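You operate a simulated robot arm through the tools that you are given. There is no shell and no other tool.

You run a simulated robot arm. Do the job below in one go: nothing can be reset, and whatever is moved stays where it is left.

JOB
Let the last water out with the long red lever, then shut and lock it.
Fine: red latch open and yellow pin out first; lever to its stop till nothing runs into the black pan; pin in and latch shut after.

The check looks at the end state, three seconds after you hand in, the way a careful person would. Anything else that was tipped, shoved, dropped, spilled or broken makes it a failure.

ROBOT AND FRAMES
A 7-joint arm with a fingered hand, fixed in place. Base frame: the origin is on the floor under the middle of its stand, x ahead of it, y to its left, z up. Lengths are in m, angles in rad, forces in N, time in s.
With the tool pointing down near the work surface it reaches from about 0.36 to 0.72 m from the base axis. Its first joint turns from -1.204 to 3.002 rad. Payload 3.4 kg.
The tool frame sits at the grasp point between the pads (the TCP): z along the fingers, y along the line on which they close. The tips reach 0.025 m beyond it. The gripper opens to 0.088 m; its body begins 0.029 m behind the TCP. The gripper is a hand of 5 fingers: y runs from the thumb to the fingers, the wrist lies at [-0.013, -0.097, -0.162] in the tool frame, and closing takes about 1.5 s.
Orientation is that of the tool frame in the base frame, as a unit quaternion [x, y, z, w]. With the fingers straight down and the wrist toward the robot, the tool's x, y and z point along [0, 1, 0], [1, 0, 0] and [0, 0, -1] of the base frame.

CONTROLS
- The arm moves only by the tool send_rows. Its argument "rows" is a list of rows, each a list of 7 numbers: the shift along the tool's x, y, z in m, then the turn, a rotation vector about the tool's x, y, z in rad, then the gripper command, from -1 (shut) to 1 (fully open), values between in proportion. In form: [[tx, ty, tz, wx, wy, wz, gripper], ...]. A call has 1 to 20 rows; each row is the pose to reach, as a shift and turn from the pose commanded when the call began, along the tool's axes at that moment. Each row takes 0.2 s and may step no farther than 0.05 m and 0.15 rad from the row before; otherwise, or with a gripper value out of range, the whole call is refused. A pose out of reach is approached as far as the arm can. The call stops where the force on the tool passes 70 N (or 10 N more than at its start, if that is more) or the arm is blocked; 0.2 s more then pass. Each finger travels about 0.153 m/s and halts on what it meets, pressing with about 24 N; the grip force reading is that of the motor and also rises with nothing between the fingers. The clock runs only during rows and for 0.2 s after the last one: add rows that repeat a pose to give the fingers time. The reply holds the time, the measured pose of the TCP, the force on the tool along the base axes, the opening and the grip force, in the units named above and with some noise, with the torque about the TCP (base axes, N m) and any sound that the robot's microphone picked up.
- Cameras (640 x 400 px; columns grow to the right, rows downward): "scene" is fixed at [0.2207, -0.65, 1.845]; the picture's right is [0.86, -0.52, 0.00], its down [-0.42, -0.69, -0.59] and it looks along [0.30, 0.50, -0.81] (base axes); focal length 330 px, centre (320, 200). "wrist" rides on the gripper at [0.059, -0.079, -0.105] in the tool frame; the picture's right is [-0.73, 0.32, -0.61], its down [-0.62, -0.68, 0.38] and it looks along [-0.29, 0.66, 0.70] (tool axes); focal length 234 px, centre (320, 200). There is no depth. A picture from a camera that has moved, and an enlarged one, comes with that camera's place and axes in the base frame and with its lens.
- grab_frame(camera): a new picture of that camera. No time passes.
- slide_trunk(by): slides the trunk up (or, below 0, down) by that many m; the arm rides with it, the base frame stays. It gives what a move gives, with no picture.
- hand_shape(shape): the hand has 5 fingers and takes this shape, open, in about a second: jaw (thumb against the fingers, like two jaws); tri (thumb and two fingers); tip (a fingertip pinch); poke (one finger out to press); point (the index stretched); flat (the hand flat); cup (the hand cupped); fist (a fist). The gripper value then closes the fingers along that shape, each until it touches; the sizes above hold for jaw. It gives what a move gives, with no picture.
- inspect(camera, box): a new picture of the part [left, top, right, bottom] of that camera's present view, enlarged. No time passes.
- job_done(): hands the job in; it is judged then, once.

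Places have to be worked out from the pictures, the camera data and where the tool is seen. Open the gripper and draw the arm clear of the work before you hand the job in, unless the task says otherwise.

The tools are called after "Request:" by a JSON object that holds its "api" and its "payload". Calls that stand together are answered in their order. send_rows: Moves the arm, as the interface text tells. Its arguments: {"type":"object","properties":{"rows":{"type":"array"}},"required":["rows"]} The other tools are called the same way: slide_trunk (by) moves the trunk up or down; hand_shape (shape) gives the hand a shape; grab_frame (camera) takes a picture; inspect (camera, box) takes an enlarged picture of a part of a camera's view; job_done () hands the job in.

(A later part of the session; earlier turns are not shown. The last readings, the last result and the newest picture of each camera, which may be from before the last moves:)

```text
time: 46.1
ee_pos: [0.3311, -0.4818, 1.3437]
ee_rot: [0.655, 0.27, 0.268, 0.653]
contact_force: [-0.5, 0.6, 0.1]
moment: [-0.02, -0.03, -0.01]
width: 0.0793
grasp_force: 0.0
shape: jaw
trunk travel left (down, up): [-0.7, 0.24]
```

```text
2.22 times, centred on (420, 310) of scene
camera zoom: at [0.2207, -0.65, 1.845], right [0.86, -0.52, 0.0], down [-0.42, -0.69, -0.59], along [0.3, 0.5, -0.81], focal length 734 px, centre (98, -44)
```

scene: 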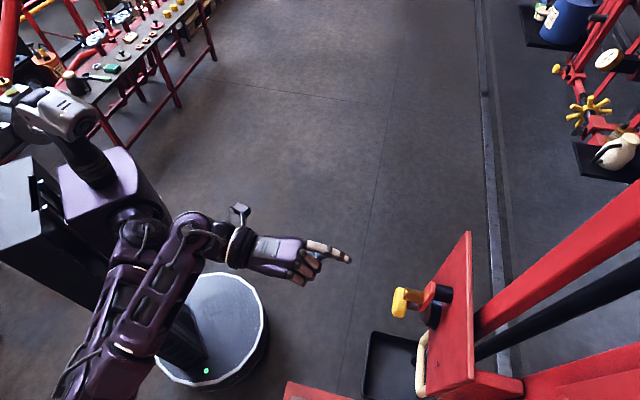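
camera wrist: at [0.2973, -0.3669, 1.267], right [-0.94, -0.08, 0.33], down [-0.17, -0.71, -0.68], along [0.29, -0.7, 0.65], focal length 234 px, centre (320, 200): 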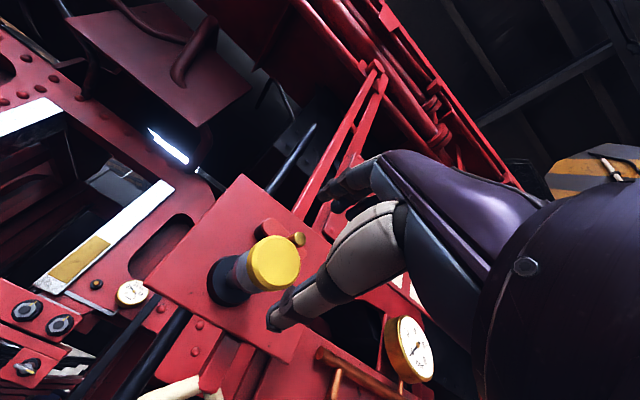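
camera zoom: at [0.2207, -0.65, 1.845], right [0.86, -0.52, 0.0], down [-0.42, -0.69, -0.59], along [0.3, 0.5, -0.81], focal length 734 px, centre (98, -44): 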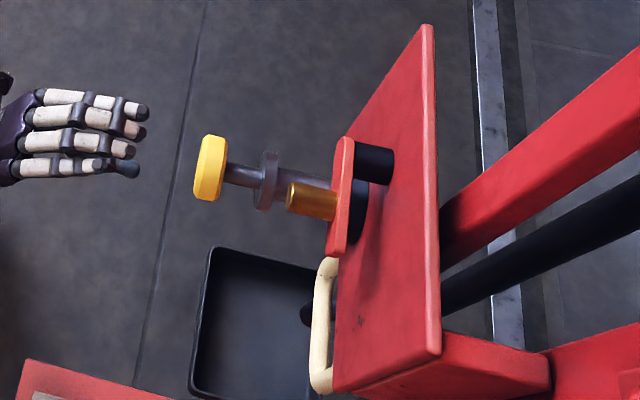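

Pin is fully out and clear. Now I form the point hand, pitch it level-finger again, and lower the trunk to the D-grip's height.

Request:
{"api": "hand_shape", "payload": {"shape": "point"}}

Request:
{"api": "send_rows", "payload": {"rows": [[0, 0, 0, 0.13, 0, 0, 1], [0, 0, 0, 0.26, 0, 0, 1], [0, 0, 0, 0.39, 0, 0, 1], [0, 0, 0, 0.52, 0, 0, 1], [0, 0, 0, 0.65, 0, 0, 1], [0, 0, 0, 0.785, 0, 0, 1], [0, 0, 0, 0.785, 0, 0, 1]]}}

Request:
{"api": "slide_trunk", "payload": {"by": -0.16}}

Request:
{"api": "grab_frame", "payload": {"camera": "wrist"}}

Request:
{"api": "grab_frame", "payload": {"camera": "scene"}}

```text
time: 47.0
ee_pos: [0.3312, -0.4809, 1.3434]
ee_rot: [0.654, 0.27, 0.27, 0.653]
contact_force: [-0.4, 0.7, 0.5]
moment: [0.02, 0.0, -0.03]
width: 0.0806
grasp_force: 0.0
shape: point
trunk travel left (down, up): [-0.7, 0.24]
```

```text
time: 48.6
ee_pos: [0.3333, -0.4836, 1.3457]
ee_rot: [0.855, 0.353, 0.144, 0.351]
contact_force: [0.4, 1.1, -0.5]
moment: [-0.01, 0.04, 0.0]
width: 0.0807
grasp_force: 0.0
shape: point
trunk travel left (down, up): [-0.7, 0.24]
```

```text
time: 50.4
ee_pos: [0.3324, -0.4835, 1.1845]
ee_rot: [0.855, 0.353, 0.144, 0.352]
contact_force: [0.4, 0.2, -1.0]
moment: [-0.03, -0.01, 0.04]
width: 0.0804
grasp_force: 0.1
shape: point
trunk travel left (down, up): [-0.54, 0.4]
```

```text
taken
camera wrist: at [0.2816, -0.3503, 1.205], right [-0.65, -0.37, 0.66], down [-0.59, -0.29, -0.75], along [0.47, -0.88, -0.03], focal length 234 px, centre (320, 200)
```

wrist: 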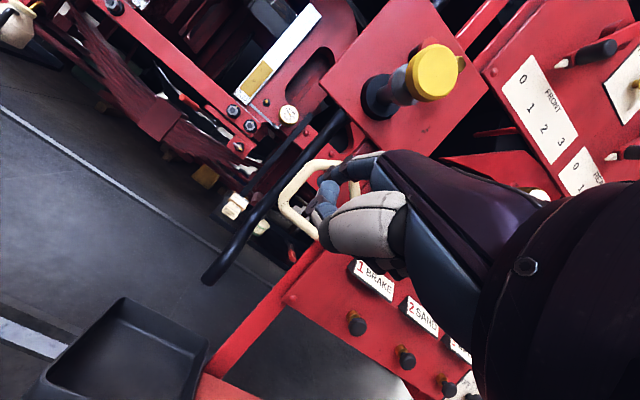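

```text
taken
```

scene: 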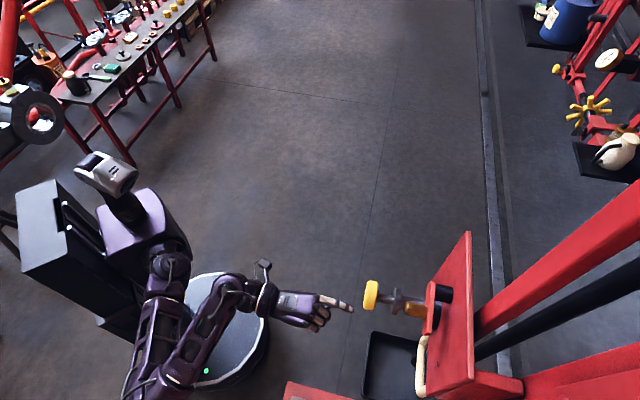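

Request:
{"api": "inspect", "payload": {"camera": "wrist", "box": [240, 120, 440, 280]}}

Request:
{"api": "inspect", "payload": {"camera": "scene", "box": [300, 270, 460, 400]}}

```text
2.50 times, centred on (340, 200) of wrist
camera zoom: at [0.2816, -0.3503, 1.205], right [-0.65, -0.37, 0.66], down [-0.59, -0.29, -0.75], along [0.47, -0.88, -0.03], focal length 585 px, centre (270, 200)
```

zoom: 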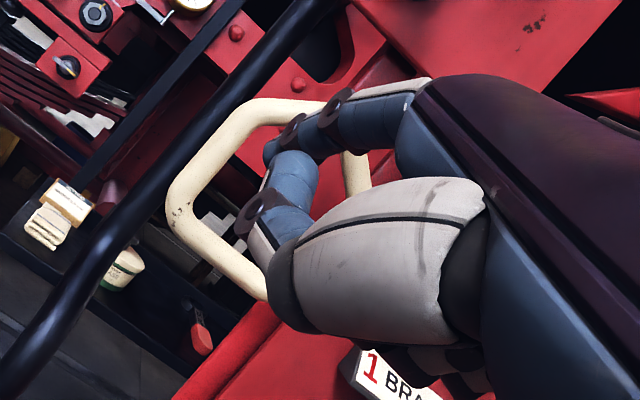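

```text
3.08 times, centred on (380, 335) of scene
camera zoom: at [0.2207, -0.65, 1.845], right [0.86, -0.52, 0.0], down [-0.42, -0.69, -0.59], along [0.3, 0.5, -0.81], focal length 1017 px, centre (135, -215)
```

zoom: 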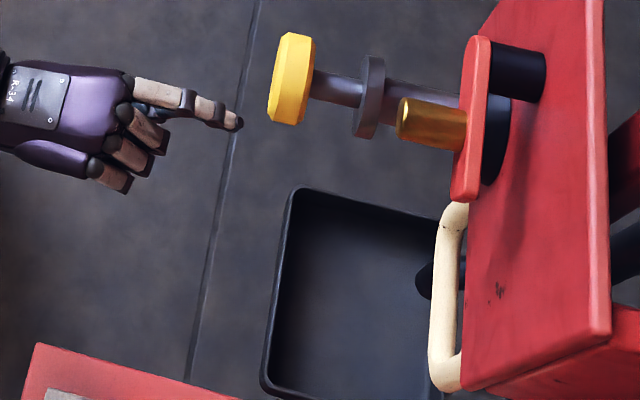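

The D-grip's hole spans about t -0.111…-0.197 and z 1.165…1.22 at r≈0.77, centred near (-0.153, 1.195). I'll bring the index in front of it, short of the bars.

Request:
{"api": "send_rows", "payload": {"rows": [[-0.02, 0.019, 0.023, 0, 0, 0, 1], [-0.04, 0.038, 0.046, 0, 0, 0, 1], [-0.056, 0.0566, 0.0693, 0, 0, 0, 1], [-0.056, 0.0566, 0.0693, 0, 0, 0, 1]]}}

Request:
{"api": "inspect", "payload": {"camera": "wrist", "box": [200, 80, 400, 240]}}

Request:
{"api": "inspect", "payload": {"camera": "scene", "box": [300, 270, 460, 400]}}

```text
time: 51.4
ee_pos: [0.3525, -0.5854, 1.1773]
ee_rot: [0.855, 0.352, 0.144, 0.353]
contact_force: [-1.0, 0.0, 0.2]
moment: [0.0, 0.01, 0.02]
width: 0.0804
grasp_force: 0.1
shape: point
trunk travel left (down, up): [-0.54, 0.4]
```

```text
2.50 times, centred on (300, 160) of wrist
camera zoom: at [0.3012, -0.4524, 1.1972], right [-0.65, -0.37, 0.66], down [-0.59, -0.29, -0.75], along [0.47, -0.88, -0.03], focal length 585 px, centre (370, 300)
```

zoom: 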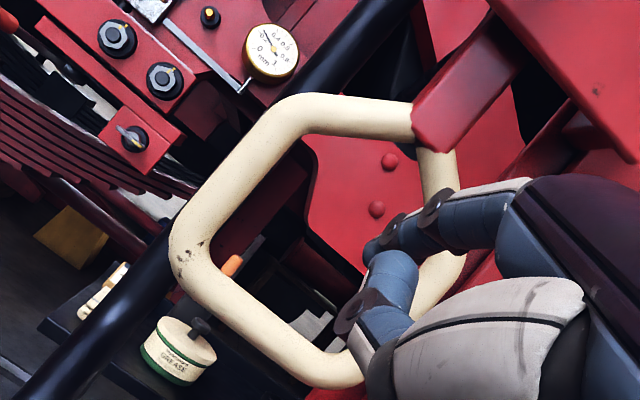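

```text
3.08 times, centred on (380, 335) of scene
camera zoom: at [0.2207, -0.65, 1.845], right [0.86, -0.52, 0.0], down [-0.42, -0.69, -0.59], along [0.3, 0.5, -0.81], focal length 1017 px, centre (135, -215)
```

zoom: 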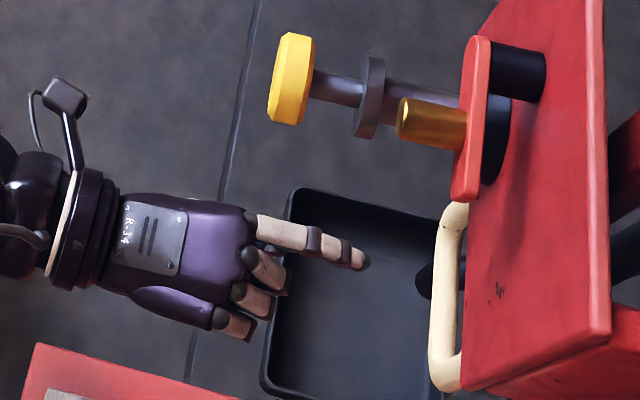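

Fingertip is centred in front of the D-hole (t -0.152, z 1.202). I advance it through the hole in small steps.

Request:
{"api": "send_rows", "payload": {"rows": [[0, 0.0125, 0.0125, 0, 0, 0, 1], [0, 0.025, 0.025, 0, 0, 0, 1], [0, 0.0375, 0.0375, 0, 0, 0, 1], [0, 0.05, 0.05, 0, 0, 0, 1], [0, 0.05, 0.05, 0, 0, 0, 1]]}}

Request:
{"api": "inspect", "payload": {"camera": "wrist", "box": [200, 80, 400, 240]}}

Request:
{"api": "inspect", "payload": {"camera": "scene", "box": [300, 270, 460, 400]}}

```text
time: 52.6
ee_pos: [0.4065, -0.6379, 1.1729]
ee_rot: [0.855, 0.353, 0.145, 0.351]
contact_force: [0.9, 0.0, 0.2]
moment: [0.01, -0.01, -0.01]
width: 0.0807
grasp_force: 0.1
shape: point
trunk travel left (down, up): [-0.54, 0.4]
```

```text
2.50 times, centred on (300, 160) of wrist
camera zoom: at [0.3544, -0.5042, 1.1942], right [-0.65, -0.37, 0.66], down [-0.59, -0.29, -0.75], along [0.47, -0.88, -0.03], focal length 585 px, centre (370, 300)
```

zoom: 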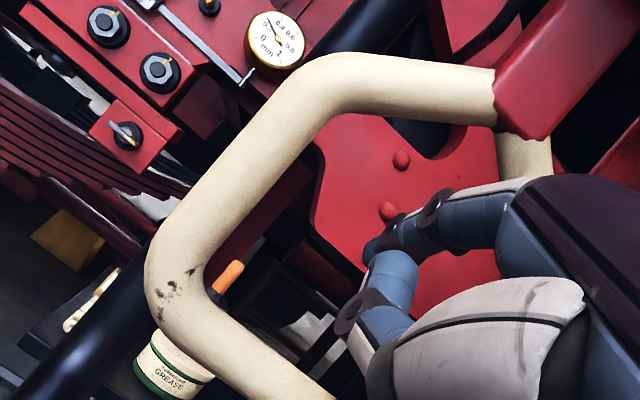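

```text
3.08 times, centred on (380, 335) of scene
camera zoom: at [0.2207, -0.65, 1.845], right [0.86, -0.52, 0.0], down [-0.42, -0.69, -0.59], along [0.3, 0.5, -0.81], focal length 1017 px, centre (135, -215)
```

zoom: 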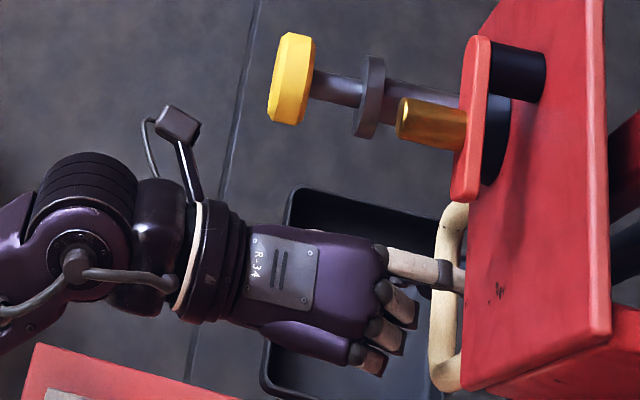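

The index is through the hole past the bars with no contact. I move left in small steps to load the left bar.

Request:
{"api": "send_rows", "payload": {"rows": [[0.01, 0, 0, 0, 0, 0, 1], [0.02, 0, 0, 0, 0, 0, 1], [0.028, 0, 0, 0, 0, 0, 1], [0.034, 0, 0, 0, 0, 0, 1], [0.04, 0, 0, 0, 0, 0, 1]]}}

Request:
{"api": "inspect", "payload": {"camera": "wrist", "box": [200, 80, 400, 240]}}

Request:
{"api": "inspect", "payload": {"camera": "scene", "box": [300, 270, 460, 400]}}

```text
time: 53.8
ee_pos: [0.4319, -0.6105, 1.177]
ee_rot: [0.856, 0.351, 0.145, 0.352]
contact_force: [-2.5, -4.3, 0.1]
moment: [0.19, -0.11, -0.21]
width: 0.0807
grasp_force: 0.1
shape: point
trunk travel left (down, up): [-0.54, 0.4]
```

```text
2.50 times, centred on (300, 160) of wrist
camera zoom: at [0.381, -0.4769, 1.1968], right [-0.66, -0.37, 0.66], down [-0.59, -0.29, -0.75], along [0.47, -0.88, -0.03], focal length 585 px, centre (370, 300)
```

zoom: 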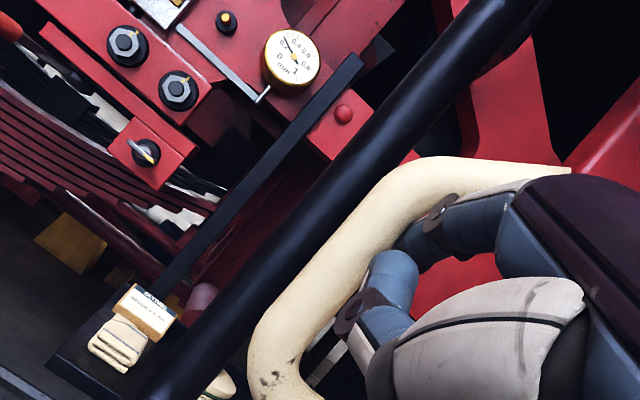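

```text
3.08 times, centred on (380, 335) of scene
camera zoom: at [0.2207, -0.65, 1.845], right [0.86, -0.52, 0.0], down [-0.42, -0.69, -0.59], along [0.3, 0.5, -0.81], focal length 1017 px, centre (135, -215)
```

zoom: 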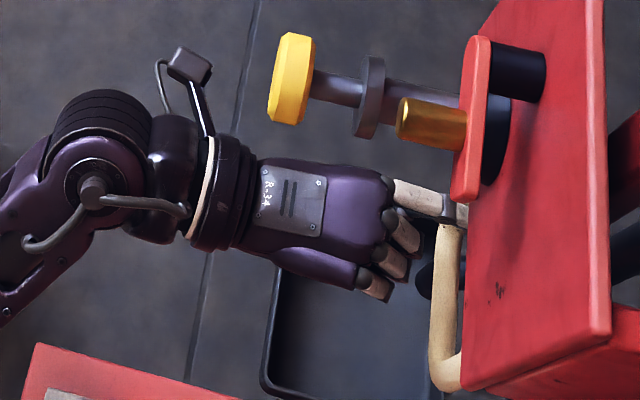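

Contact with the left bar at ~5 N. I keep pushing left gently.

Request:
{"api": "send_rows", "payload": {"rows": [[0.006, 0, 0, 0, 0, 0, 1], [0.012, 0, 0, 0, 0, 0, 1], [0.018, 0, 0, 0, 0, 0, 1]]}}

Request:
{"api": "inspect", "payload": {"camera": "wrist", "box": [200, 80, 400, 240]}}

Request:
{"api": "inspect", "payload": {"camera": "scene", "box": [300, 270, 460, 400]}}

```text
time: 54.6
ee_pos: [0.4446, -0.5964, 1.1759]
ee_rot: [0.855, 0.354, 0.146, 0.351]
contact_force: [-6.0, -2.2, 0.3]
moment: [0.08, -0.21, -0.15]
width: 0.0805
grasp_force: 0.0
shape: point
trunk travel left (down, up): [-0.54, 0.4]
```

```text
2.50 times, centred on (300, 160) of wrist
camera zoom: at [0.3942, -0.4631, 1.1962], right [-0.66, -0.37, 0.66], down [-0.59, -0.29, -0.75], along [0.47, -0.88, -0.03], focal length 585 px, centre (370, 300)
```

zoom: 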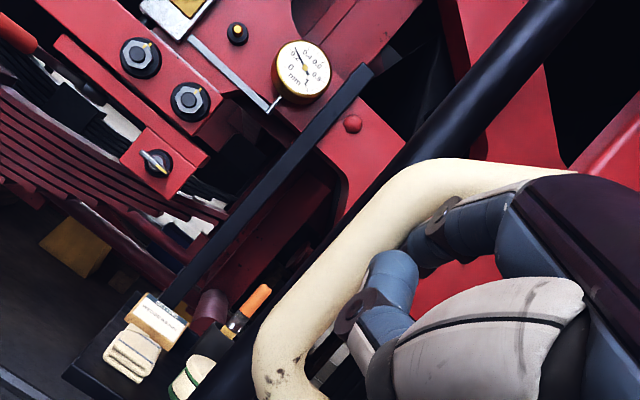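

```text
3.08 times, centred on (380, 335) of scene
camera zoom: at [0.2207, -0.65, 1.845], right [0.86, -0.52, 0.0], down [-0.42, -0.69, -0.59], along [0.3, 0.5, -0.81], focal length 1017 px, centre (135, -215)
```

zoom: 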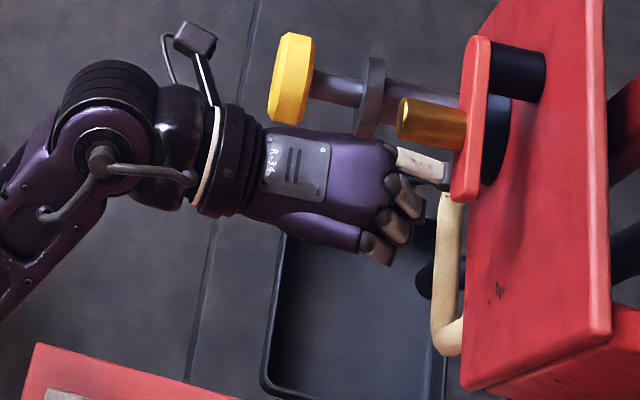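

The lever is swinging left with ~6 N. I continue toward the stop, checking force.

Request:
{"api": "send_rows", "payload": {"rows": [[0.008, 0, 0, 0, 0, 0, 1], [0.016, 0, 0, 0, 0, 0, 1], [0.024, 0, 0, 0, 0, 0, 1], [0.032, 0, 0, 0, 0, 0, 1], [0.04, 0, 0, 0, 0, 0, 1]]}}

Request:
{"api": "inspect", "payload": {"camera": "scene", "box": [300, 250, 500, 400]}}

Request:
{"api": "grab_frame", "payload": {"camera": "wrist"}}

```text
time: 55.8
ee_pos: [0.4731, -0.568, 1.1765]
ee_rot: [0.855, 0.353, 0.146, 0.352]
contact_force: [-5.0, -3.1, -0.9]
moment: [0.12, -0.19, -0.2]
width: 0.0806
grasp_force: 0.1
shape: point
trunk travel left (down, up): [-0.54, 0.4]
```

```text
2.67 times, centred on (400, 325) of scene
camera zoom: at [0.2207, -0.65, 1.845], right [0.86, -0.52, 0.0], down [-0.42, -0.69, -0.59], along [0.3, 0.5, -0.81], focal length 881 px, centre (107, -133)
```

zoom: 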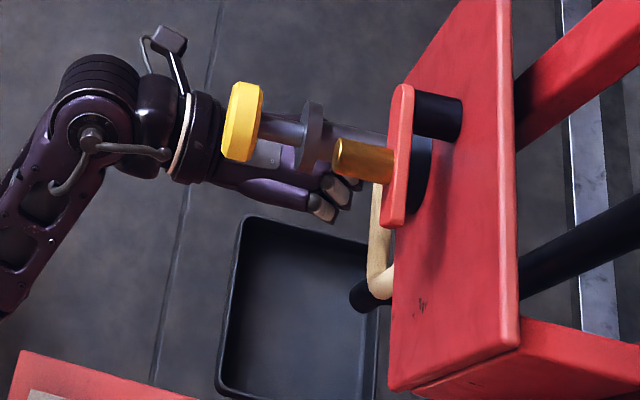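

```text
taken
camera wrist: at [0.4224, -0.4352, 1.1967], right [-0.66, -0.37, 0.66], down [-0.59, -0.29, -0.75], along [0.47, -0.88, -0.03], focal length 234 px, centre (320, 200)
```

wrist: 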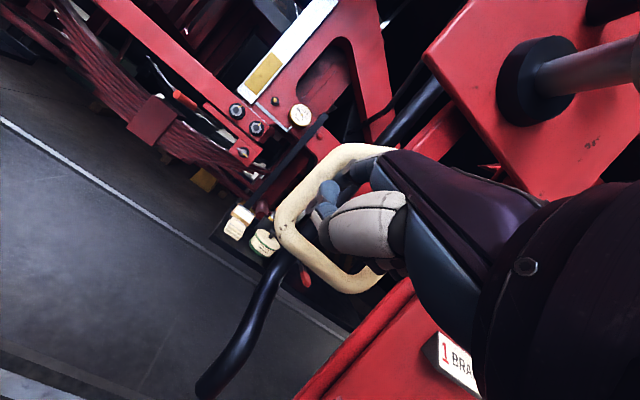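

Lever is moving smoothly at ~6 N; no stop yet. Continue left.

Request:
{"api": "send_rows", "payload": {"rows": [[0.01, 0, 0, 0, 0, 0, 1], [0.02, 0, 0, 0, 0, 0, 1], [0.03, 0, 0, 0, 0, 0, 1], [0.04, 0, 0, 0, 0, 0, 1], [0.05, 0, 0, 0, 0, 0, 1]]}}

Request:
{"api": "inspect", "payload": {"camera": "scene", "box": [300, 250, 500, 400]}}

Request:
{"api": "grab_frame", "payload": {"camera": "wrist"}}

```text
time: 57.0
ee_pos: [0.5065, -0.5316, 1.1758]
ee_rot: [0.854, 0.352, 0.146, 0.353]
contact_force: [-5.9, -3.6, 2.7]
moment: [0.1, -0.36, -0.29]
width: 0.0807
grasp_force: 0.2
shape: point
trunk travel left (down, up): [-0.54, 0.4]
```

```text
2.67 times, centred on (400, 325) of scene
camera zoom: at [0.2207, -0.65, 1.845], right [0.86, -0.52, 0.0], down [-0.42, -0.69, -0.59], along [0.3, 0.5, -0.81], focal length 881 px, centre (107, -133)
```

zoom: 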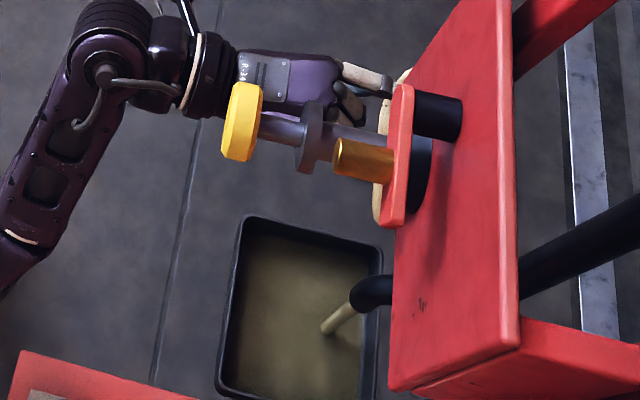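

```text
taken
camera wrist: at [0.4561, -0.3998, 1.1965], right [-0.66, -0.37, 0.66], down [-0.59, -0.29, -0.75], along [0.47, -0.88, -0.03], focal length 234 px, centre (320, 200)
```

wrist: 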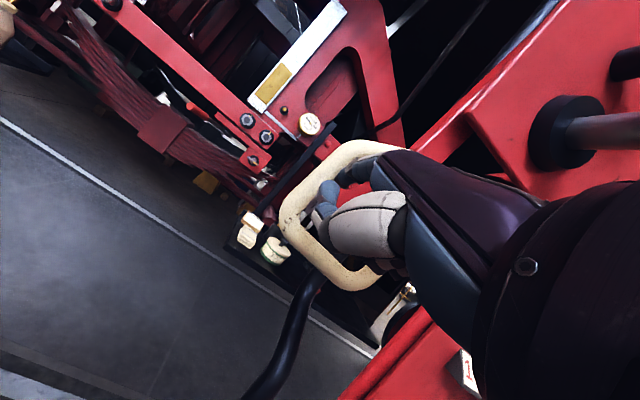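

Water is now running from the pipe into the black pan. I continue to push the lever to its stop.

Request:
{"api": "send_rows", "payload": {"rows": [[0.01, 0, 0, 0, 0, 0, 1], [0.02, 0, 0, 0, 0, 0, 1], [0.03, 0, 0, 0, 0, 0, 1], [0.04, 0.001, -0.001, 0, 0, 0, 1], [0.05, 0.001, -0.001, 0, 0, 0, 1]]}}

Request:
{"api": "inspect", "payload": {"camera": "scene", "box": [300, 220, 520, 400]}}

Request:
{"api": "grab_frame", "payload": {"camera": "wrist"}}

```text
time: 58.2
ee_pos: [0.5437, -0.4968, 1.1777]
ee_rot: [0.854, 0.353, 0.147, 0.353]
contact_force: [-7.4, -4.6, 4.5]
moment: [0.11, -0.46, -0.31]
width: 0.0805
grasp_force: 0.1
shape: point
trunk travel left (down, up): [-0.54, 0.4]
```

```text
2.22 times, centred on (410, 310) of scene
camera zoom: at [0.2207, -0.65, 1.845], right [0.86, -0.52, 0.0], down [-0.42, -0.69, -0.59], along [0.3, 0.5, -0.81], focal length 734 px, centre (120, -44)
```

zoom: 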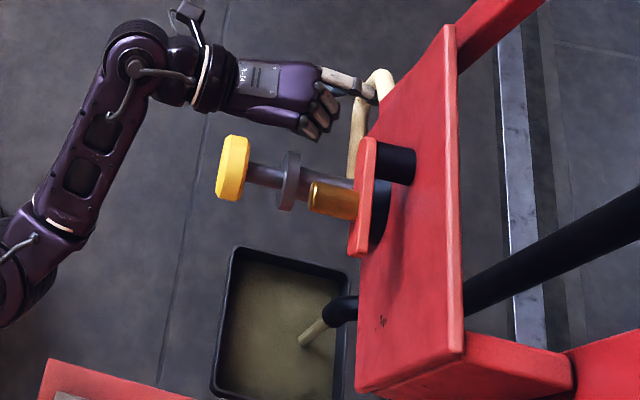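

```text
taken
camera wrist: at [0.4927, -0.3632, 1.1974], right [-0.66, -0.37, 0.66], down [-0.59, -0.29, -0.75], along [0.47, -0.88, -0.03], focal length 234 px, centre (320, 200)
```

wrist: 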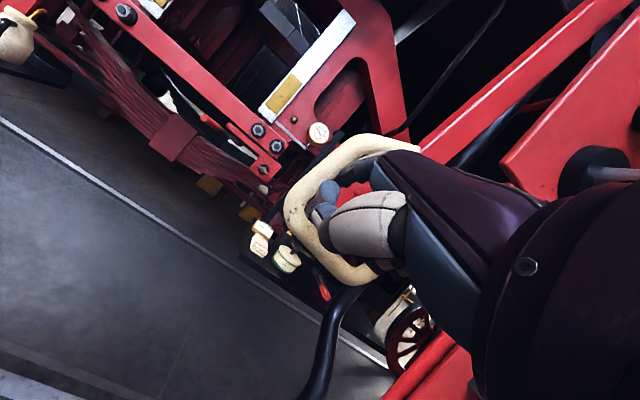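

Force is rising slightly and the grip rises along its arc, so I move left and up together.

Request:
{"api": "send_rows", "payload": {"rows": [[0.004, 0.006, -0.006, 0, 0, 0, 1], [0.01, 0.01, -0.01, 0, 0, 0, 1], [0.018, 0.013, -0.013, 0, 0, 0, 1], [0.026, 0.015, -0.015, 0, 0, 0, 1], [0.034, 0.017, -0.017, 0, 0, 0, 1]]}}

Request:
{"api": "inspect", "payload": {"camera": "scene", "box": [300, 220, 520, 400]}}

Request:
{"api": "inspect", "payload": {"camera": "wrist", "box": [240, 100, 440, 300]}}

```text
time: 59.4
ee_pos: [0.5667, -0.4793, 1.1998]
ee_rot: [0.856, 0.349, 0.145, 0.351]
contact_force: [-15.0, -10.1, -10.1]
moment: [0.44, -0.09, -0.52]
width: 0.0807
grasp_force: 0.1
shape: point
trunk travel left (down, up): [-0.54, 0.4]
```

```text
2.22 times, centred on (410, 310) of scene
camera zoom: at [0.2207, -0.65, 1.845], right [0.86, -0.52, 0.0], down [-0.42, -0.69, -0.59], along [0.3, 0.5, -0.81], focal length 734 px, centre (120, -44)
```

zoom: 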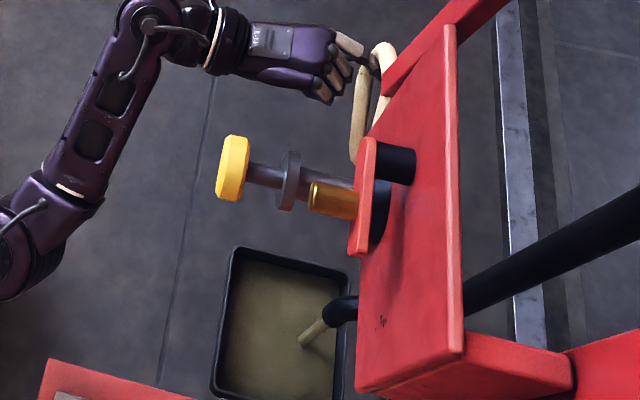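

```text
2.00 times, centred on (340, 200) of wrist
camera zoom: at [0.5167, -0.3462, 1.2211], right [-0.66, -0.37, 0.66], down [-0.59, -0.28, -0.75], along [0.46, -0.88, -0.04], focal length 468 px, centre (280, 200)
```

zoom: 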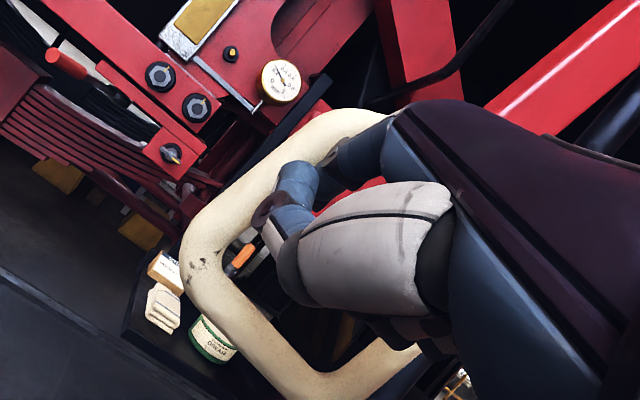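

Force rose to ~18 N sideways and 10 N downward, so the finger may be on the sloped upper bar or at the stop. I'll lower the finger and push a little more to tell.

Request:
{"api": "send_rows", "payload": {"rows": [[0.0, -0.006, 0.006, 0, 0, 0, 1], [0.004, -0.0085, 0.0085, 0, 0, 0, 1], [0.008, -0.0085, 0.0085, 0, 0, 0, 1], [0.012, -0.0085, 0.0085, 0, 0, 0, 1]]}}

Request:
{"api": "inspect", "payload": {"camera": "scene", "box": [300, 220, 520, 400]}}

Request:
{"api": "inspect", "payload": {"camera": "wrist", "box": [240, 100, 440, 300]}}

```text
time: 60.4
ee_pos: [0.5684, -0.4731, 1.1908]
ee_rot: [0.857, 0.347, 0.148, 0.352]
contact_force: [-27.8, -19.1, -2.4]
moment: [0.68, -0.91, -1.16]
width: 0.0806
grasp_force: 0.1
shape: point
trunk travel left (down, up): [-0.54, 0.4]
```

```text
2.22 times, centred on (410, 310) of scene
camera zoom: at [0.2207, -0.65, 1.845], right [0.86, -0.52, 0.0], down [-0.42, -0.69, -0.59], along [0.3, 0.5, -0.81], focal length 734 px, centre (120, -44)
```

zoom: 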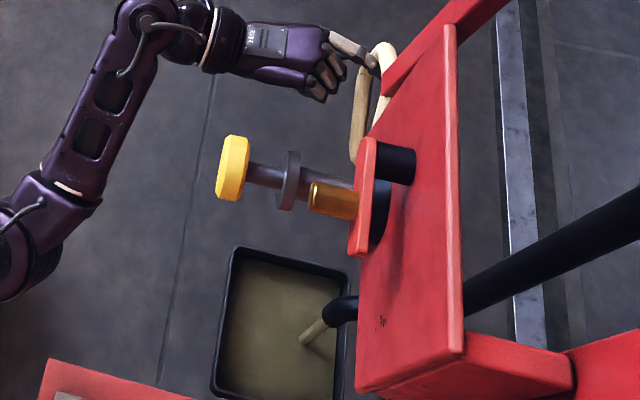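

```text
2.00 times, centred on (340, 200) of wrist
camera zoom: at [0.5187, -0.3394, 1.2109], right [-0.66, -0.37, 0.65], down [-0.59, -0.28, -0.76], along [0.46, -0.89, -0.03], focal length 468 px, centre (280, 200)
```

zoom: 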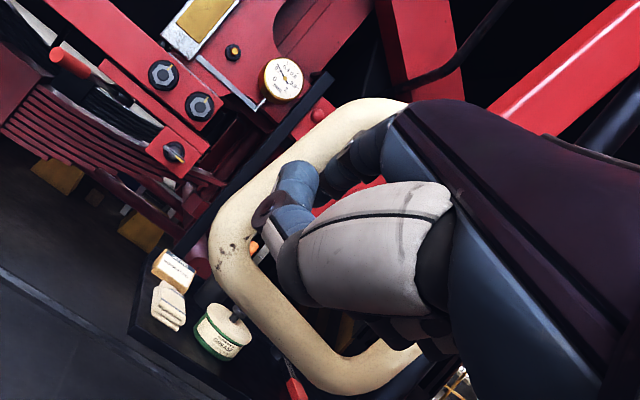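

33 N with no more lever motion: it is at its stop. I ease the push a little and hold it there while the water drains.

Request:
{"api": "send_rows", "payload": {"rows": [[-0.008, 0, 0, 0, 0, 0, 1], [-0.008, 0, 0, 0, 0, 0, 1], [-0.008, 0, 0, 0, 0, 0, 1], [-0.008, 0, 0, 0, 0, 0, 1], [-0.008, 0, 0, 0, 0, 0, 1], [-0.008, 0, 0, 0, 0, 0, 1], [-0.008, 0, 0, 0, 0, 0, 1], [-0.008, 0, 0, 0, 0, 0, 1], [-0.008, 0, 0, 0, 0, 0, 1], [-0.008, 0, 0, 0, 0, 0, 1], [-0.008, 0, 0, 0, 0, 0, 1], [-0.008, 0, 0, 0, 0, 0, 1], [-0.008, 0, 0, 0, 0, 0, 1], [-0.008, 0, 0, 0, 0, 0, 1], [-0.008, 0, 0, 0, 0, 0, 1]]}}

Request:
{"api": "inspect", "payload": {"camera": "scene", "box": [300, 220, 520, 400]}}

```text
time: 63.6
ee_pos: [0.5682, -0.4727, 1.189]
ee_rot: [0.855, 0.351, 0.147, 0.351]
contact_force: [-18.3, -10.2, -2.4]
moment: [0.4, -0.55, -0.68]
width: 0.0806
grasp_force: 0.1
shape: point
trunk travel left (down, up): [-0.54, 0.4]
```

```text
2.22 times, centred on (410, 310) of scene
camera zoom: at [0.2207, -0.65, 1.845], right [0.86, -0.52, 0.0], down [-0.42, -0.69, -0.59], along [0.3, 0.5, -0.81], focal length 734 px, centre (120, -44)
```

zoom: 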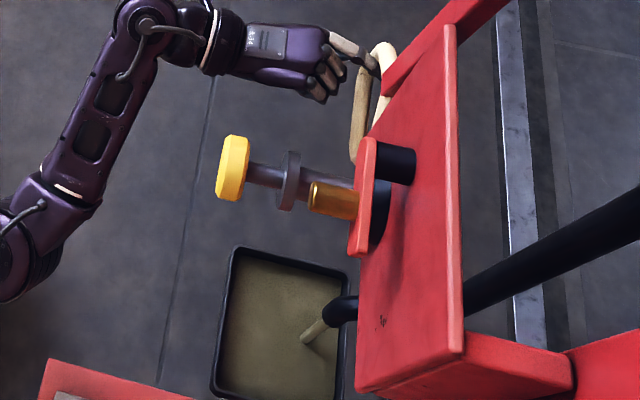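

Still running, with the lever held at the stop at ~20 N. I keep holding.

Request:
{"api": "send_rows", "payload": {"rows": [[0, 0, 0, 0, 0, 0, 1], [0, 0, 0, 0, 0, 0, 1], [0, 0, 0, 0, 0, 0, 1], [0, 0, 0, 0, 0, 0, 1], [0, 0, 0, 0, 0, 0, 1], [0, 0, 0, 0, 0, 0, 1], [0, 0, 0, 0, 0, 0, 1], [0, 0, 0, 0, 0, 0, 1], [0, 0, 0, 0, 0, 0, 1], [0, 0, 0, 0, 0, 0, 1], [0, 0, 0, 0, 0, 0, 1], [0, 0, 0, 0, 0, 0, 1], [0, 0, 0, 0, 0, 0, 1], [0, 0, 0, 0, 0, 0, 1], [0, 0, 0, 0, 0, 0, 1], [0, 0, 0, 0, 0, 0, 1], [0, 0, 0, 0, 0, 0, 1], [0, 0, 0, 0, 0, 0, 1], [0, 0, 0, 0, 0, 0, 1], [0, 0, 0, 0, 0, 0, 1]]}}

Request:
{"api": "inspect", "payload": {"camera": "scene", "box": [300, 220, 520, 400]}}

```text
time: 67.8
ee_pos: [0.5676, -0.4737, 1.189]
ee_rot: [0.856, 0.351, 0.147, 0.351]
contact_force: [-17.9, -10.1, -3.1]
moment: [0.39, -0.49, -0.69]
width: 0.0806
grasp_force: 0.0
shape: point
trunk travel left (down, up): [-0.54, 0.4]
```

```text
2.22 times, centred on (410, 310) of scene
camera zoom: at [0.2207, -0.65, 1.845], right [0.86, -0.52, 0.0], down [-0.42, -0.69, -0.59], along [0.3, 0.5, -0.81], focal length 734 px, centre (120, -44)
```

zoom: 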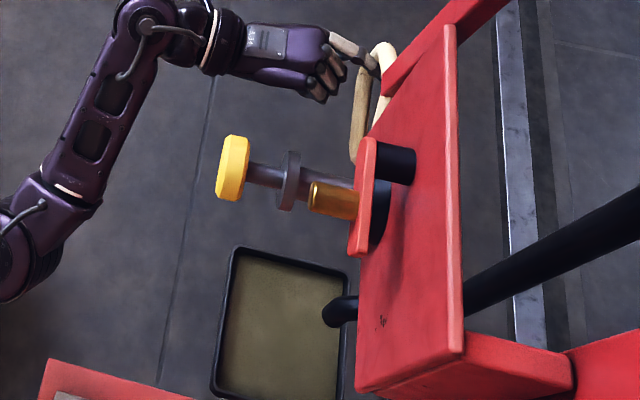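

The stream appears to have stopped. I'll zoom in on the pipe end, hold a few seconds more and look again.

Request:
{"api": "inspect", "payload": {"camera": "scene", "box": [360, 320, 440, 400]}}

Request:
{"api": "send_rows", "payload": {"rows": [[0, 0, 0, 0, 0, 0, 1], [0, 0, 0, 0, 0, 0, 1], [0, 0, 0, 0, 0, 0, 1], [0, 0, 0, 0, 0, 0, 1], [0, 0, 0, 0, 0, 0, 1], [0, 0, 0, 0, 0, 0, 1], [0, 0, 0, 0, 0, 0, 1], [0, 0, 0, 0, 0, 0, 1], [0, 0, 0, 0, 0, 0, 1], [0, 0, 0, 0, 0, 0, 1], [0, 0, 0, 0, 0, 0, 1], [0, 0, 0, 0, 0, 0, 1], [0, 0, 0, 0, 0, 0, 1], [0, 0, 0, 0, 0, 0, 1], [0, 0, 0, 0, 0, 0, 1]]}}

Request:
{"api": "inspect", "payload": {"camera": "scene", "box": [360, 320, 440, 400]}}

Request:
{"api": "grab_frame", "payload": {"camera": "wrist"}}

```text
5.00 times, centred on (400, 360) of scene
camera zoom: at [0.2207, -0.65, 1.845], right [0.86, -0.52, 0.0], down [-0.42, -0.69, -0.59], along [0.3, 0.5, -0.81], focal length 1652 px, centre (-80, -600)
```

zoom: 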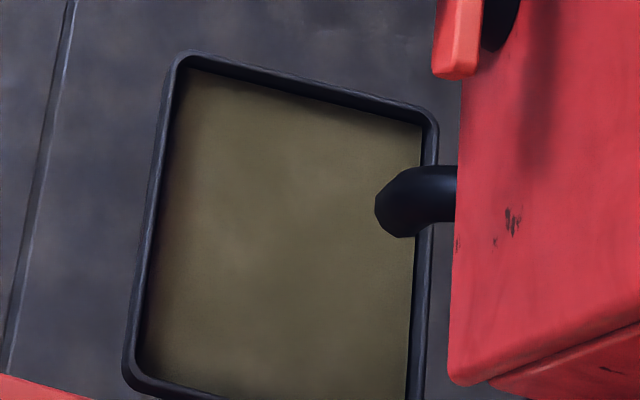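

```text
time: 71.0
ee_pos: [0.5685, -0.4739, 1.1889]
ee_rot: [0.855, 0.351, 0.147, 0.352]
contact_force: [-17.2, -9.6, -2.3]
moment: [0.38, -0.51, -0.66]
width: 0.0807
grasp_force: 0.2
shape: point
trunk travel left (down, up): [-0.54, 0.4]
```

```text
5.00 times, centred on (400, 360) of scene
camera zoom: at [0.2207, -0.65, 1.845], right [0.86, -0.52, 0.0], down [-0.42, -0.69, -0.59], along [0.3, 0.5, -0.81], focal length 1652 px, centre (-80, -600)
```

zoom: 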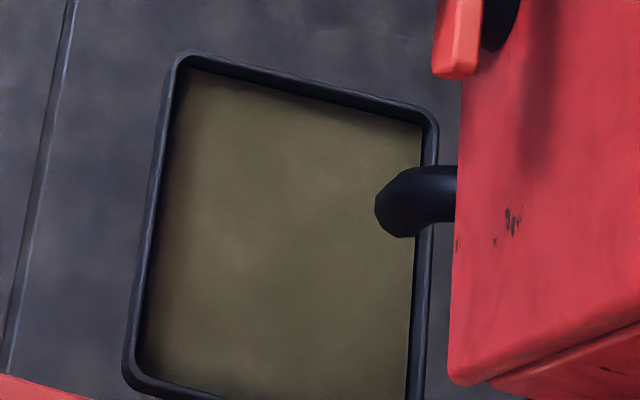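

```text
taken
camera wrist: at [0.5173, -0.3406, 1.2102], right [-0.66, -0.37, 0.65], down [-0.59, -0.29, -0.76], along [0.47, -0.88, -0.03], focal length 234 px, centre (320, 200)
```

wrist: 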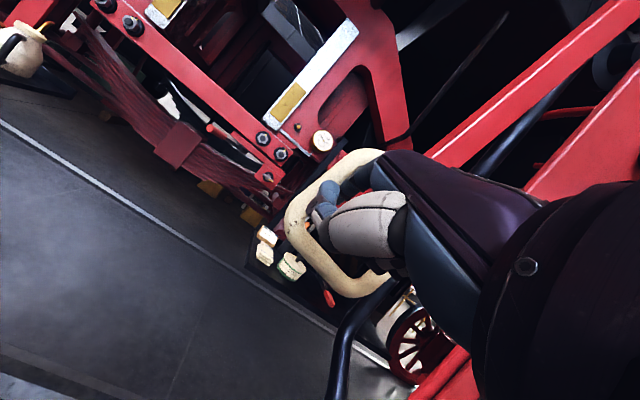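

Nothing runs any more in two looks 3 s apart. Now I bring the lever back: move the finger right across the hole and lower it a little along the arc.

Request:
{"api": "send_rows", "payload": {"rows": [[-0.012, 0, 0, 0, 0, 0, 1], [-0.024, 0, 0, 0, 0, 0, 1], [-0.036, -0.001, 0.001, 0, 0, 0, 1], [-0.048, -0.001, 0.001, 0, 0, 0, 1], [-0.06, -0.002, 0.002, 0, 0, 0, 1]]}}

Request:
{"api": "inspect", "payload": {"camera": "scene", "box": [300, 220, 520, 400]}}

Request:
{"api": "inspect", "payload": {"camera": "wrist", "box": [200, 80, 400, 260]}}

```text
time: 72.2
ee_pos: [0.5316, -0.5109, 1.1853]
ee_rot: [0.854, 0.353, 0.145, 0.352]
contact_force: [-0.3, 0.2, -0.5]
moment: [-0.01, 0.0, -0.01]
width: 0.0807
grasp_force: 0.1
shape: point
trunk travel left (down, up): [-0.54, 0.4]
```

```text
2.22 times, centred on (410, 310) of scene
camera zoom: at [0.2207, -0.65, 1.845], right [0.86, -0.52, 0.0], down [-0.42, -0.69, -0.59], along [0.3, 0.5, -0.81], focal length 734 px, centre (120, -44)
```

zoom: 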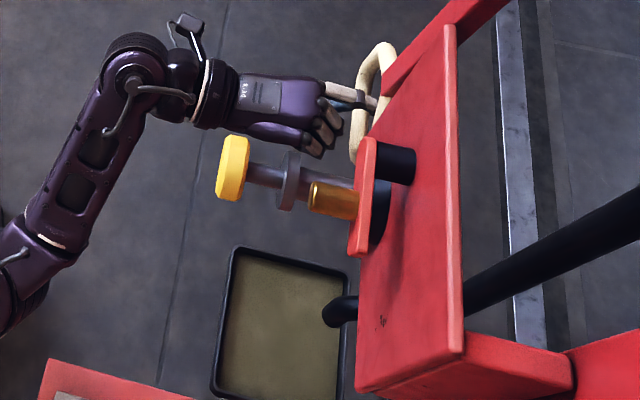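

```text
2.22 times, centred on (300, 170) of wrist
camera zoom: at [0.4808, -0.3789, 1.2053], right [-0.65, -0.37, 0.66], down [-0.59, -0.29, -0.75], along [0.47, -0.88, -0.03], focal length 520 px, centre (364, 267)
```

zoom: 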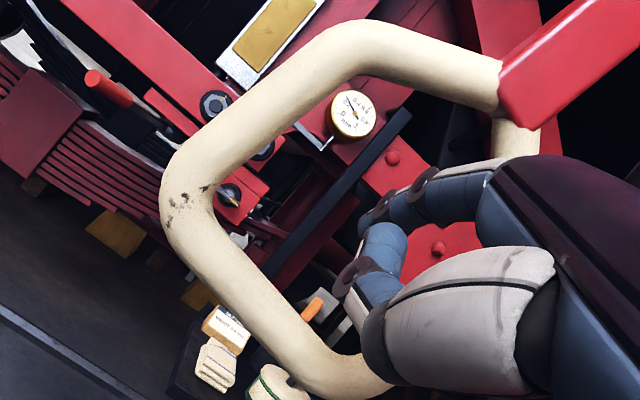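

The lever stays open on its own; the finger is clear in the hole. I continue right until it pushes the right bar, carrying the lever back.

Request:
{"api": "send_rows", "payload": {"rows": [[-0.01, 0, 0, 0, 0, 0, 1], [-0.02, -0.001, 0.001, 0, 0, 0, 1], [-0.03, -0.001, 0.001, 0, 0, 0, 1], [-0.04, -0.002, 0.002, 0, 0, 0, 1], [-0.05, -0.002, 0.002, 0, 0, 0, 1], [-0.06, -0.003, 0.003, 0, 0, 0, 1]]}}

Request:
{"api": "inspect", "payload": {"camera": "scene", "box": [300, 220, 520, 400]}}

Request:
{"api": "inspect", "payload": {"camera": "wrist", "box": [200, 80, 400, 260]}}

```text
time: 73.6
ee_pos: [0.4887, -0.5544, 1.1807]
ee_rot: [0.854, 0.354, 0.144, 0.352]
contact_force: [3.9, 3.3, -0.5]
moment: [-0.08, 0.13, 0.16]
width: 0.0
grasp_force: 0.0
shape: point
trunk travel left (down, up): [-0.54, 0.4]
```

```text
2.22 times, centred on (410, 310) of scene
camera zoom: at [0.2207, -0.65, 1.845], right [0.86, -0.52, 0.0], down [-0.42, -0.69, -0.59], along [0.3, 0.5, -0.81], focal length 734 px, centre (120, -44)
```

zoom: 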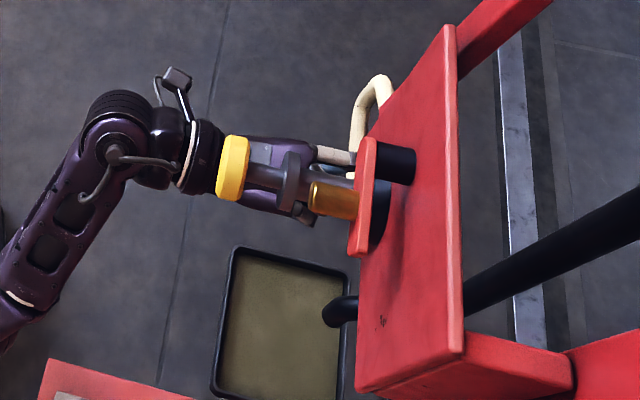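

```text
2.22 times, centred on (300, 170) of wrist
camera zoom: at [0.4373, -0.4209, 1.201], right [-0.65, -0.37, 0.66], down [-0.59, -0.29, -0.75], along [0.47, -0.88, -0.03], focal length 520 px, centre (364, 267)
```

zoom: 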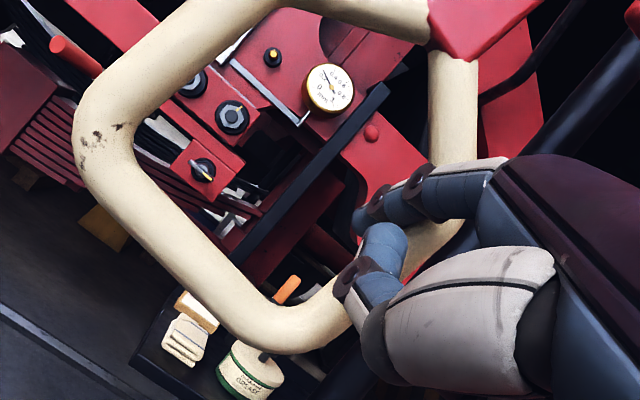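

The lever follows with ~5 N. I keep moving right along the arc.

Request:
{"api": "send_rows", "payload": {"rows": [[-0.012, 0, 0, 0, 0, 0, 1], [-0.024, -0.001, 0.001, 0, 0, 0, 1], [-0.036, -0.001, 0.001, 0, 0, 0, 1], [-0.048, -0.002, 0.002, 0, 0, 0, 1], [-0.06, -0.002, 0.002, 0, 0, 0, 1], [-0.072, -0.003, 0.003, 0, 0, 0, 1]]}}

Request:
{"api": "inspect", "payload": {"camera": "scene", "box": [300, 220, 520, 400]}}

Request:
{"api": "inspect", "payload": {"camera": "wrist", "box": [200, 80, 400, 260]}}

```text
time: 75.0
ee_pos: [0.4369, -0.6027, 1.177]
ee_rot: [0.855, 0.353, 0.145, 0.352]
contact_force: [4.8, 2.4, -1.8]
moment: [-0.03, 0.22, 0.15]
width: 0.0004
grasp_force: 0.0
shape: point
trunk travel left (down, up): [-0.54, 0.4]
```

```text
2.22 times, centred on (410, 310) of scene
camera zoom: at [0.2207, -0.65, 1.845], right [0.86, -0.52, 0.0], down [-0.42, -0.69, -0.59], along [0.3, 0.5, -0.81], focal length 734 px, centre (120, -44)
```

zoom: 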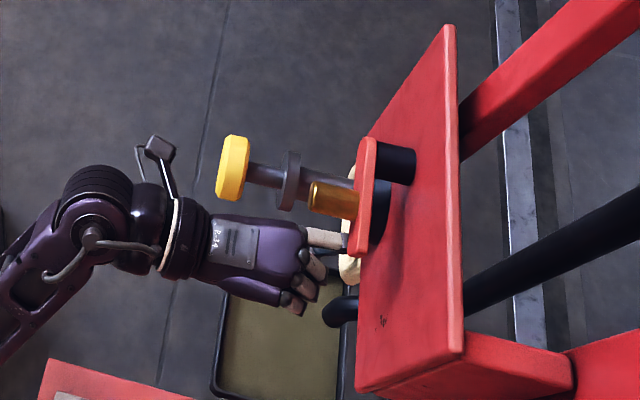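

```text
2.22 times, centred on (300, 170) of wrist
camera zoom: at [0.3865, -0.4697, 1.1979], right [-0.65, -0.37, 0.66], down [-0.59, -0.29, -0.75], along [0.47, -0.88, -0.03], focal length 520 px, centre (364, 267)
```

zoom: 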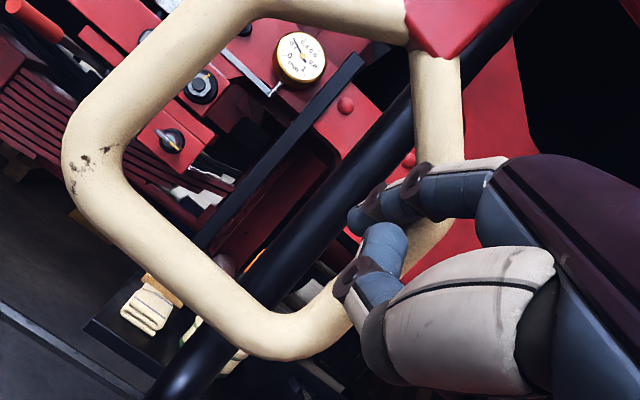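

Request:
{"api": "send_rows", "payload": {"rows": [[-0.012, 0, 0, 0, 0, 0, 1], [-0.024, -0.001, 0.001, 0, 0, 0, 1], [-0.034, -0.001, 0.001, 0, 0, 0, 1], [-0.044, -0.001, 0.001, 0, 0, 0, 1], [-0.054, -0.001, 0.001, 0, 0, 0, 1]]}}

Request:
{"api": "inspect", "payload": {"camera": "scene", "box": [300, 220, 520, 400]}}

Request:
{"api": "inspect", "payload": {"camera": "wrist", "box": [200, 80, 400, 260]}}

```text
time: 76.2
ee_pos: [0.3996, -0.6421, 1.1767]
ee_rot: [0.854, 0.353, 0.145, 0.353]
contact_force: [3.0, 4.0, -0.1]
moment: [-0.16, 0.09, 0.26]
width: 0.0
grasp_force: 0.0
shape: point
trunk travel left (down, up): [-0.54, 0.4]
```

```text
2.22 times, centred on (410, 310) of scene
camera zoom: at [0.2207, -0.65, 1.845], right [0.86, -0.52, 0.0], down [-0.42, -0.69, -0.59], along [0.3, 0.5, -0.81], focal length 734 px, centre (120, -44)
```

zoom: 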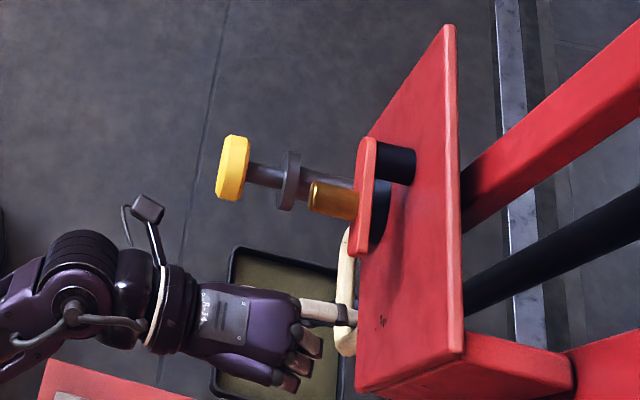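

```text
2.22 times, centred on (300, 170) of wrist
camera zoom: at [0.3483, -0.5089, 1.1954], right [-0.65, -0.37, 0.66], down [-0.59, -0.29, -0.75], along [0.47, -0.88, -0.03], focal length 520 px, centre (364, 267)
```

zoom: 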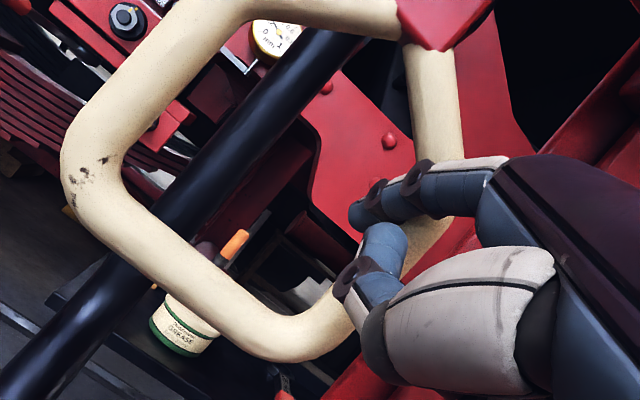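

About 3 cm remain to the closed position. I go on in smaller steps and watch for the stop.

Request:
{"api": "send_rows", "payload": {"rows": [[-0.006, 0, 0, 0, 0, 0, 1], [-0.012, 0, 0, 0, 0, 0, 1], [-0.018, 0, 0, 0, 0, 0, 1], [-0.024, 0, 0, 0, 0, 0, 1]]}}

Request:
{"api": "inspect", "payload": {"camera": "scene", "box": [320, 220, 520, 400]}}

Request:
{"api": "inspect", "payload": {"camera": "wrist", "box": [200, 80, 400, 260]}}

```text
time: 77.2
ee_pos: [0.3833, -0.6577, 1.1772]
ee_rot: [0.854, 0.353, 0.144, 0.353]
contact_force: [5.7, 3.8, 0.2]
moment: [-0.18, 0.19, 0.26]
width: 0.0002
grasp_force: 0.1
shape: point
trunk travel left (down, up): [-0.54, 0.4]
```

```text
2.22 times, centred on (420, 310) of scene
camera zoom: at [0.2207, -0.65, 1.845], right [0.86, -0.52, 0.0], down [-0.42, -0.69, -0.59], along [0.3, 0.5, -0.81], focal length 734 px, centre (98, -44)
```

zoom: 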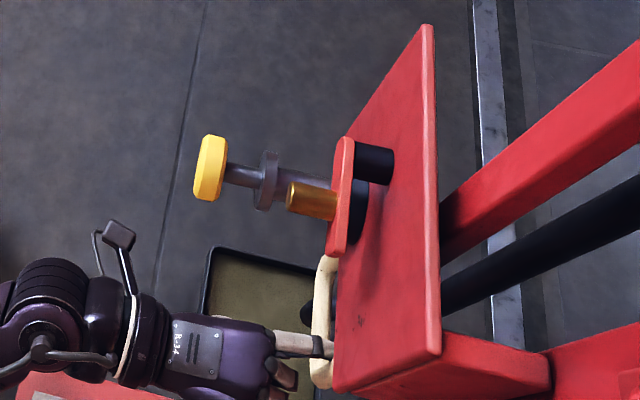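

```text
2.22 times, centred on (300, 170) of wrist
camera zoom: at [0.3316, -0.5248, 1.1966], right [-0.65, -0.37, 0.66], down [-0.59, -0.29, -0.75], along [0.47, -0.88, -0.03], focal length 520 px, centre (364, 267)
```

zoom: 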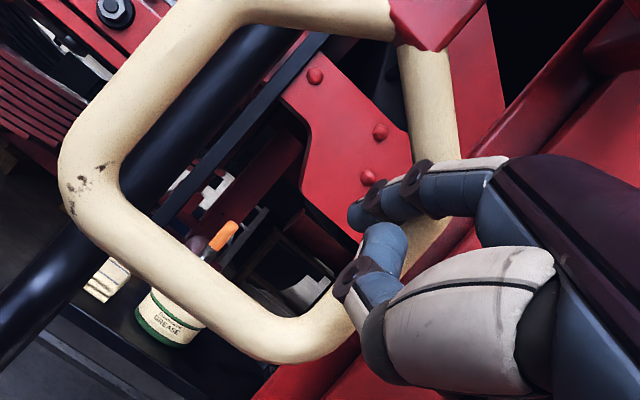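

The grip is back at its original place in the picture. I press a little more to make sure it's at the closed stop.

Request:
{"api": "send_rows", "payload": {"rows": [[-0.004, 0, 0, 0, 0, 0, 1], [-0.008, 0, 0, 0, 0, 0, 1]]}}

Request:
{"api": "inspect", "payload": {"camera": "scene", "box": [320, 220, 520, 400]}}

```text
time: 77.8
ee_pos: [0.3791, -0.6617, 1.1769]
ee_rot: [0.854, 0.355, 0.144, 0.353]
contact_force: [6.1, 8.1, -1.1]
moment: [-0.26, 0.23, 0.39]
width: 0.0001
grasp_force: 0.0
shape: point
trunk travel left (down, up): [-0.54, 0.4]
```

```text
2.22 times, centred on (420, 310) of scene
camera zoom: at [0.2207, -0.65, 1.845], right [0.86, -0.52, 0.0], down [-0.42, -0.69, -0.59], along [0.3, 0.5, -0.81], focal length 734 px, centre (98, -44)
```

zoom: 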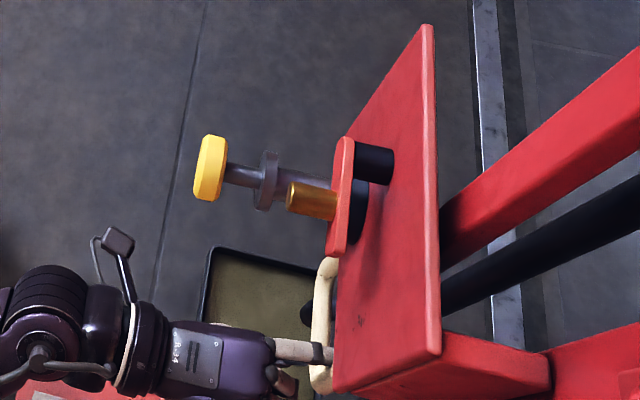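

Request:
{"api": "send_rows", "payload": {"rows": [[-0.005, 0, 0, 0, 0, 0, 1], [-0.01, 0, 0, 0, 0, 0, 1]]}}

Request:
{"api": "inspect", "payload": {"camera": "scene", "box": [320, 220, 520, 400]}}

```text
time: 78.4
ee_pos: [0.375, -0.6664, 1.1775]
ee_rot: [0.853, 0.356, 0.144, 0.353]
contact_force: [11.4, 16.4, -2.5]
moment: [-0.49, 0.53, 0.81]
width: 0.0003
grasp_force: 0.0
shape: point
trunk travel left (down, up): [-0.54, 0.4]
```

```text
2.22 times, centred on (420, 310) of scene
camera zoom: at [0.2207, -0.65, 1.845], right [0.86, -0.52, 0.0], down [-0.42, -0.69, -0.59], along [0.3, 0.5, -0.81], focal length 734 px, centre (98, -44)
```

zoom: 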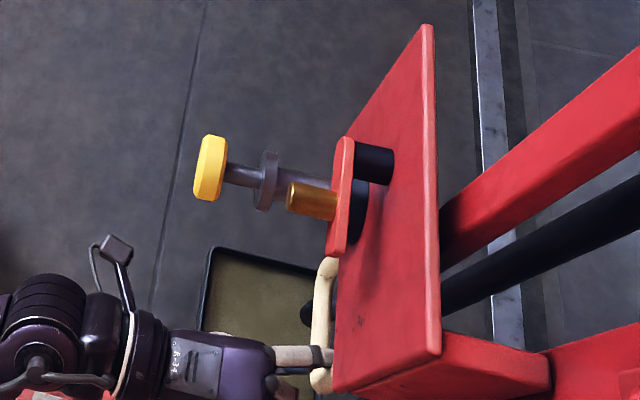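

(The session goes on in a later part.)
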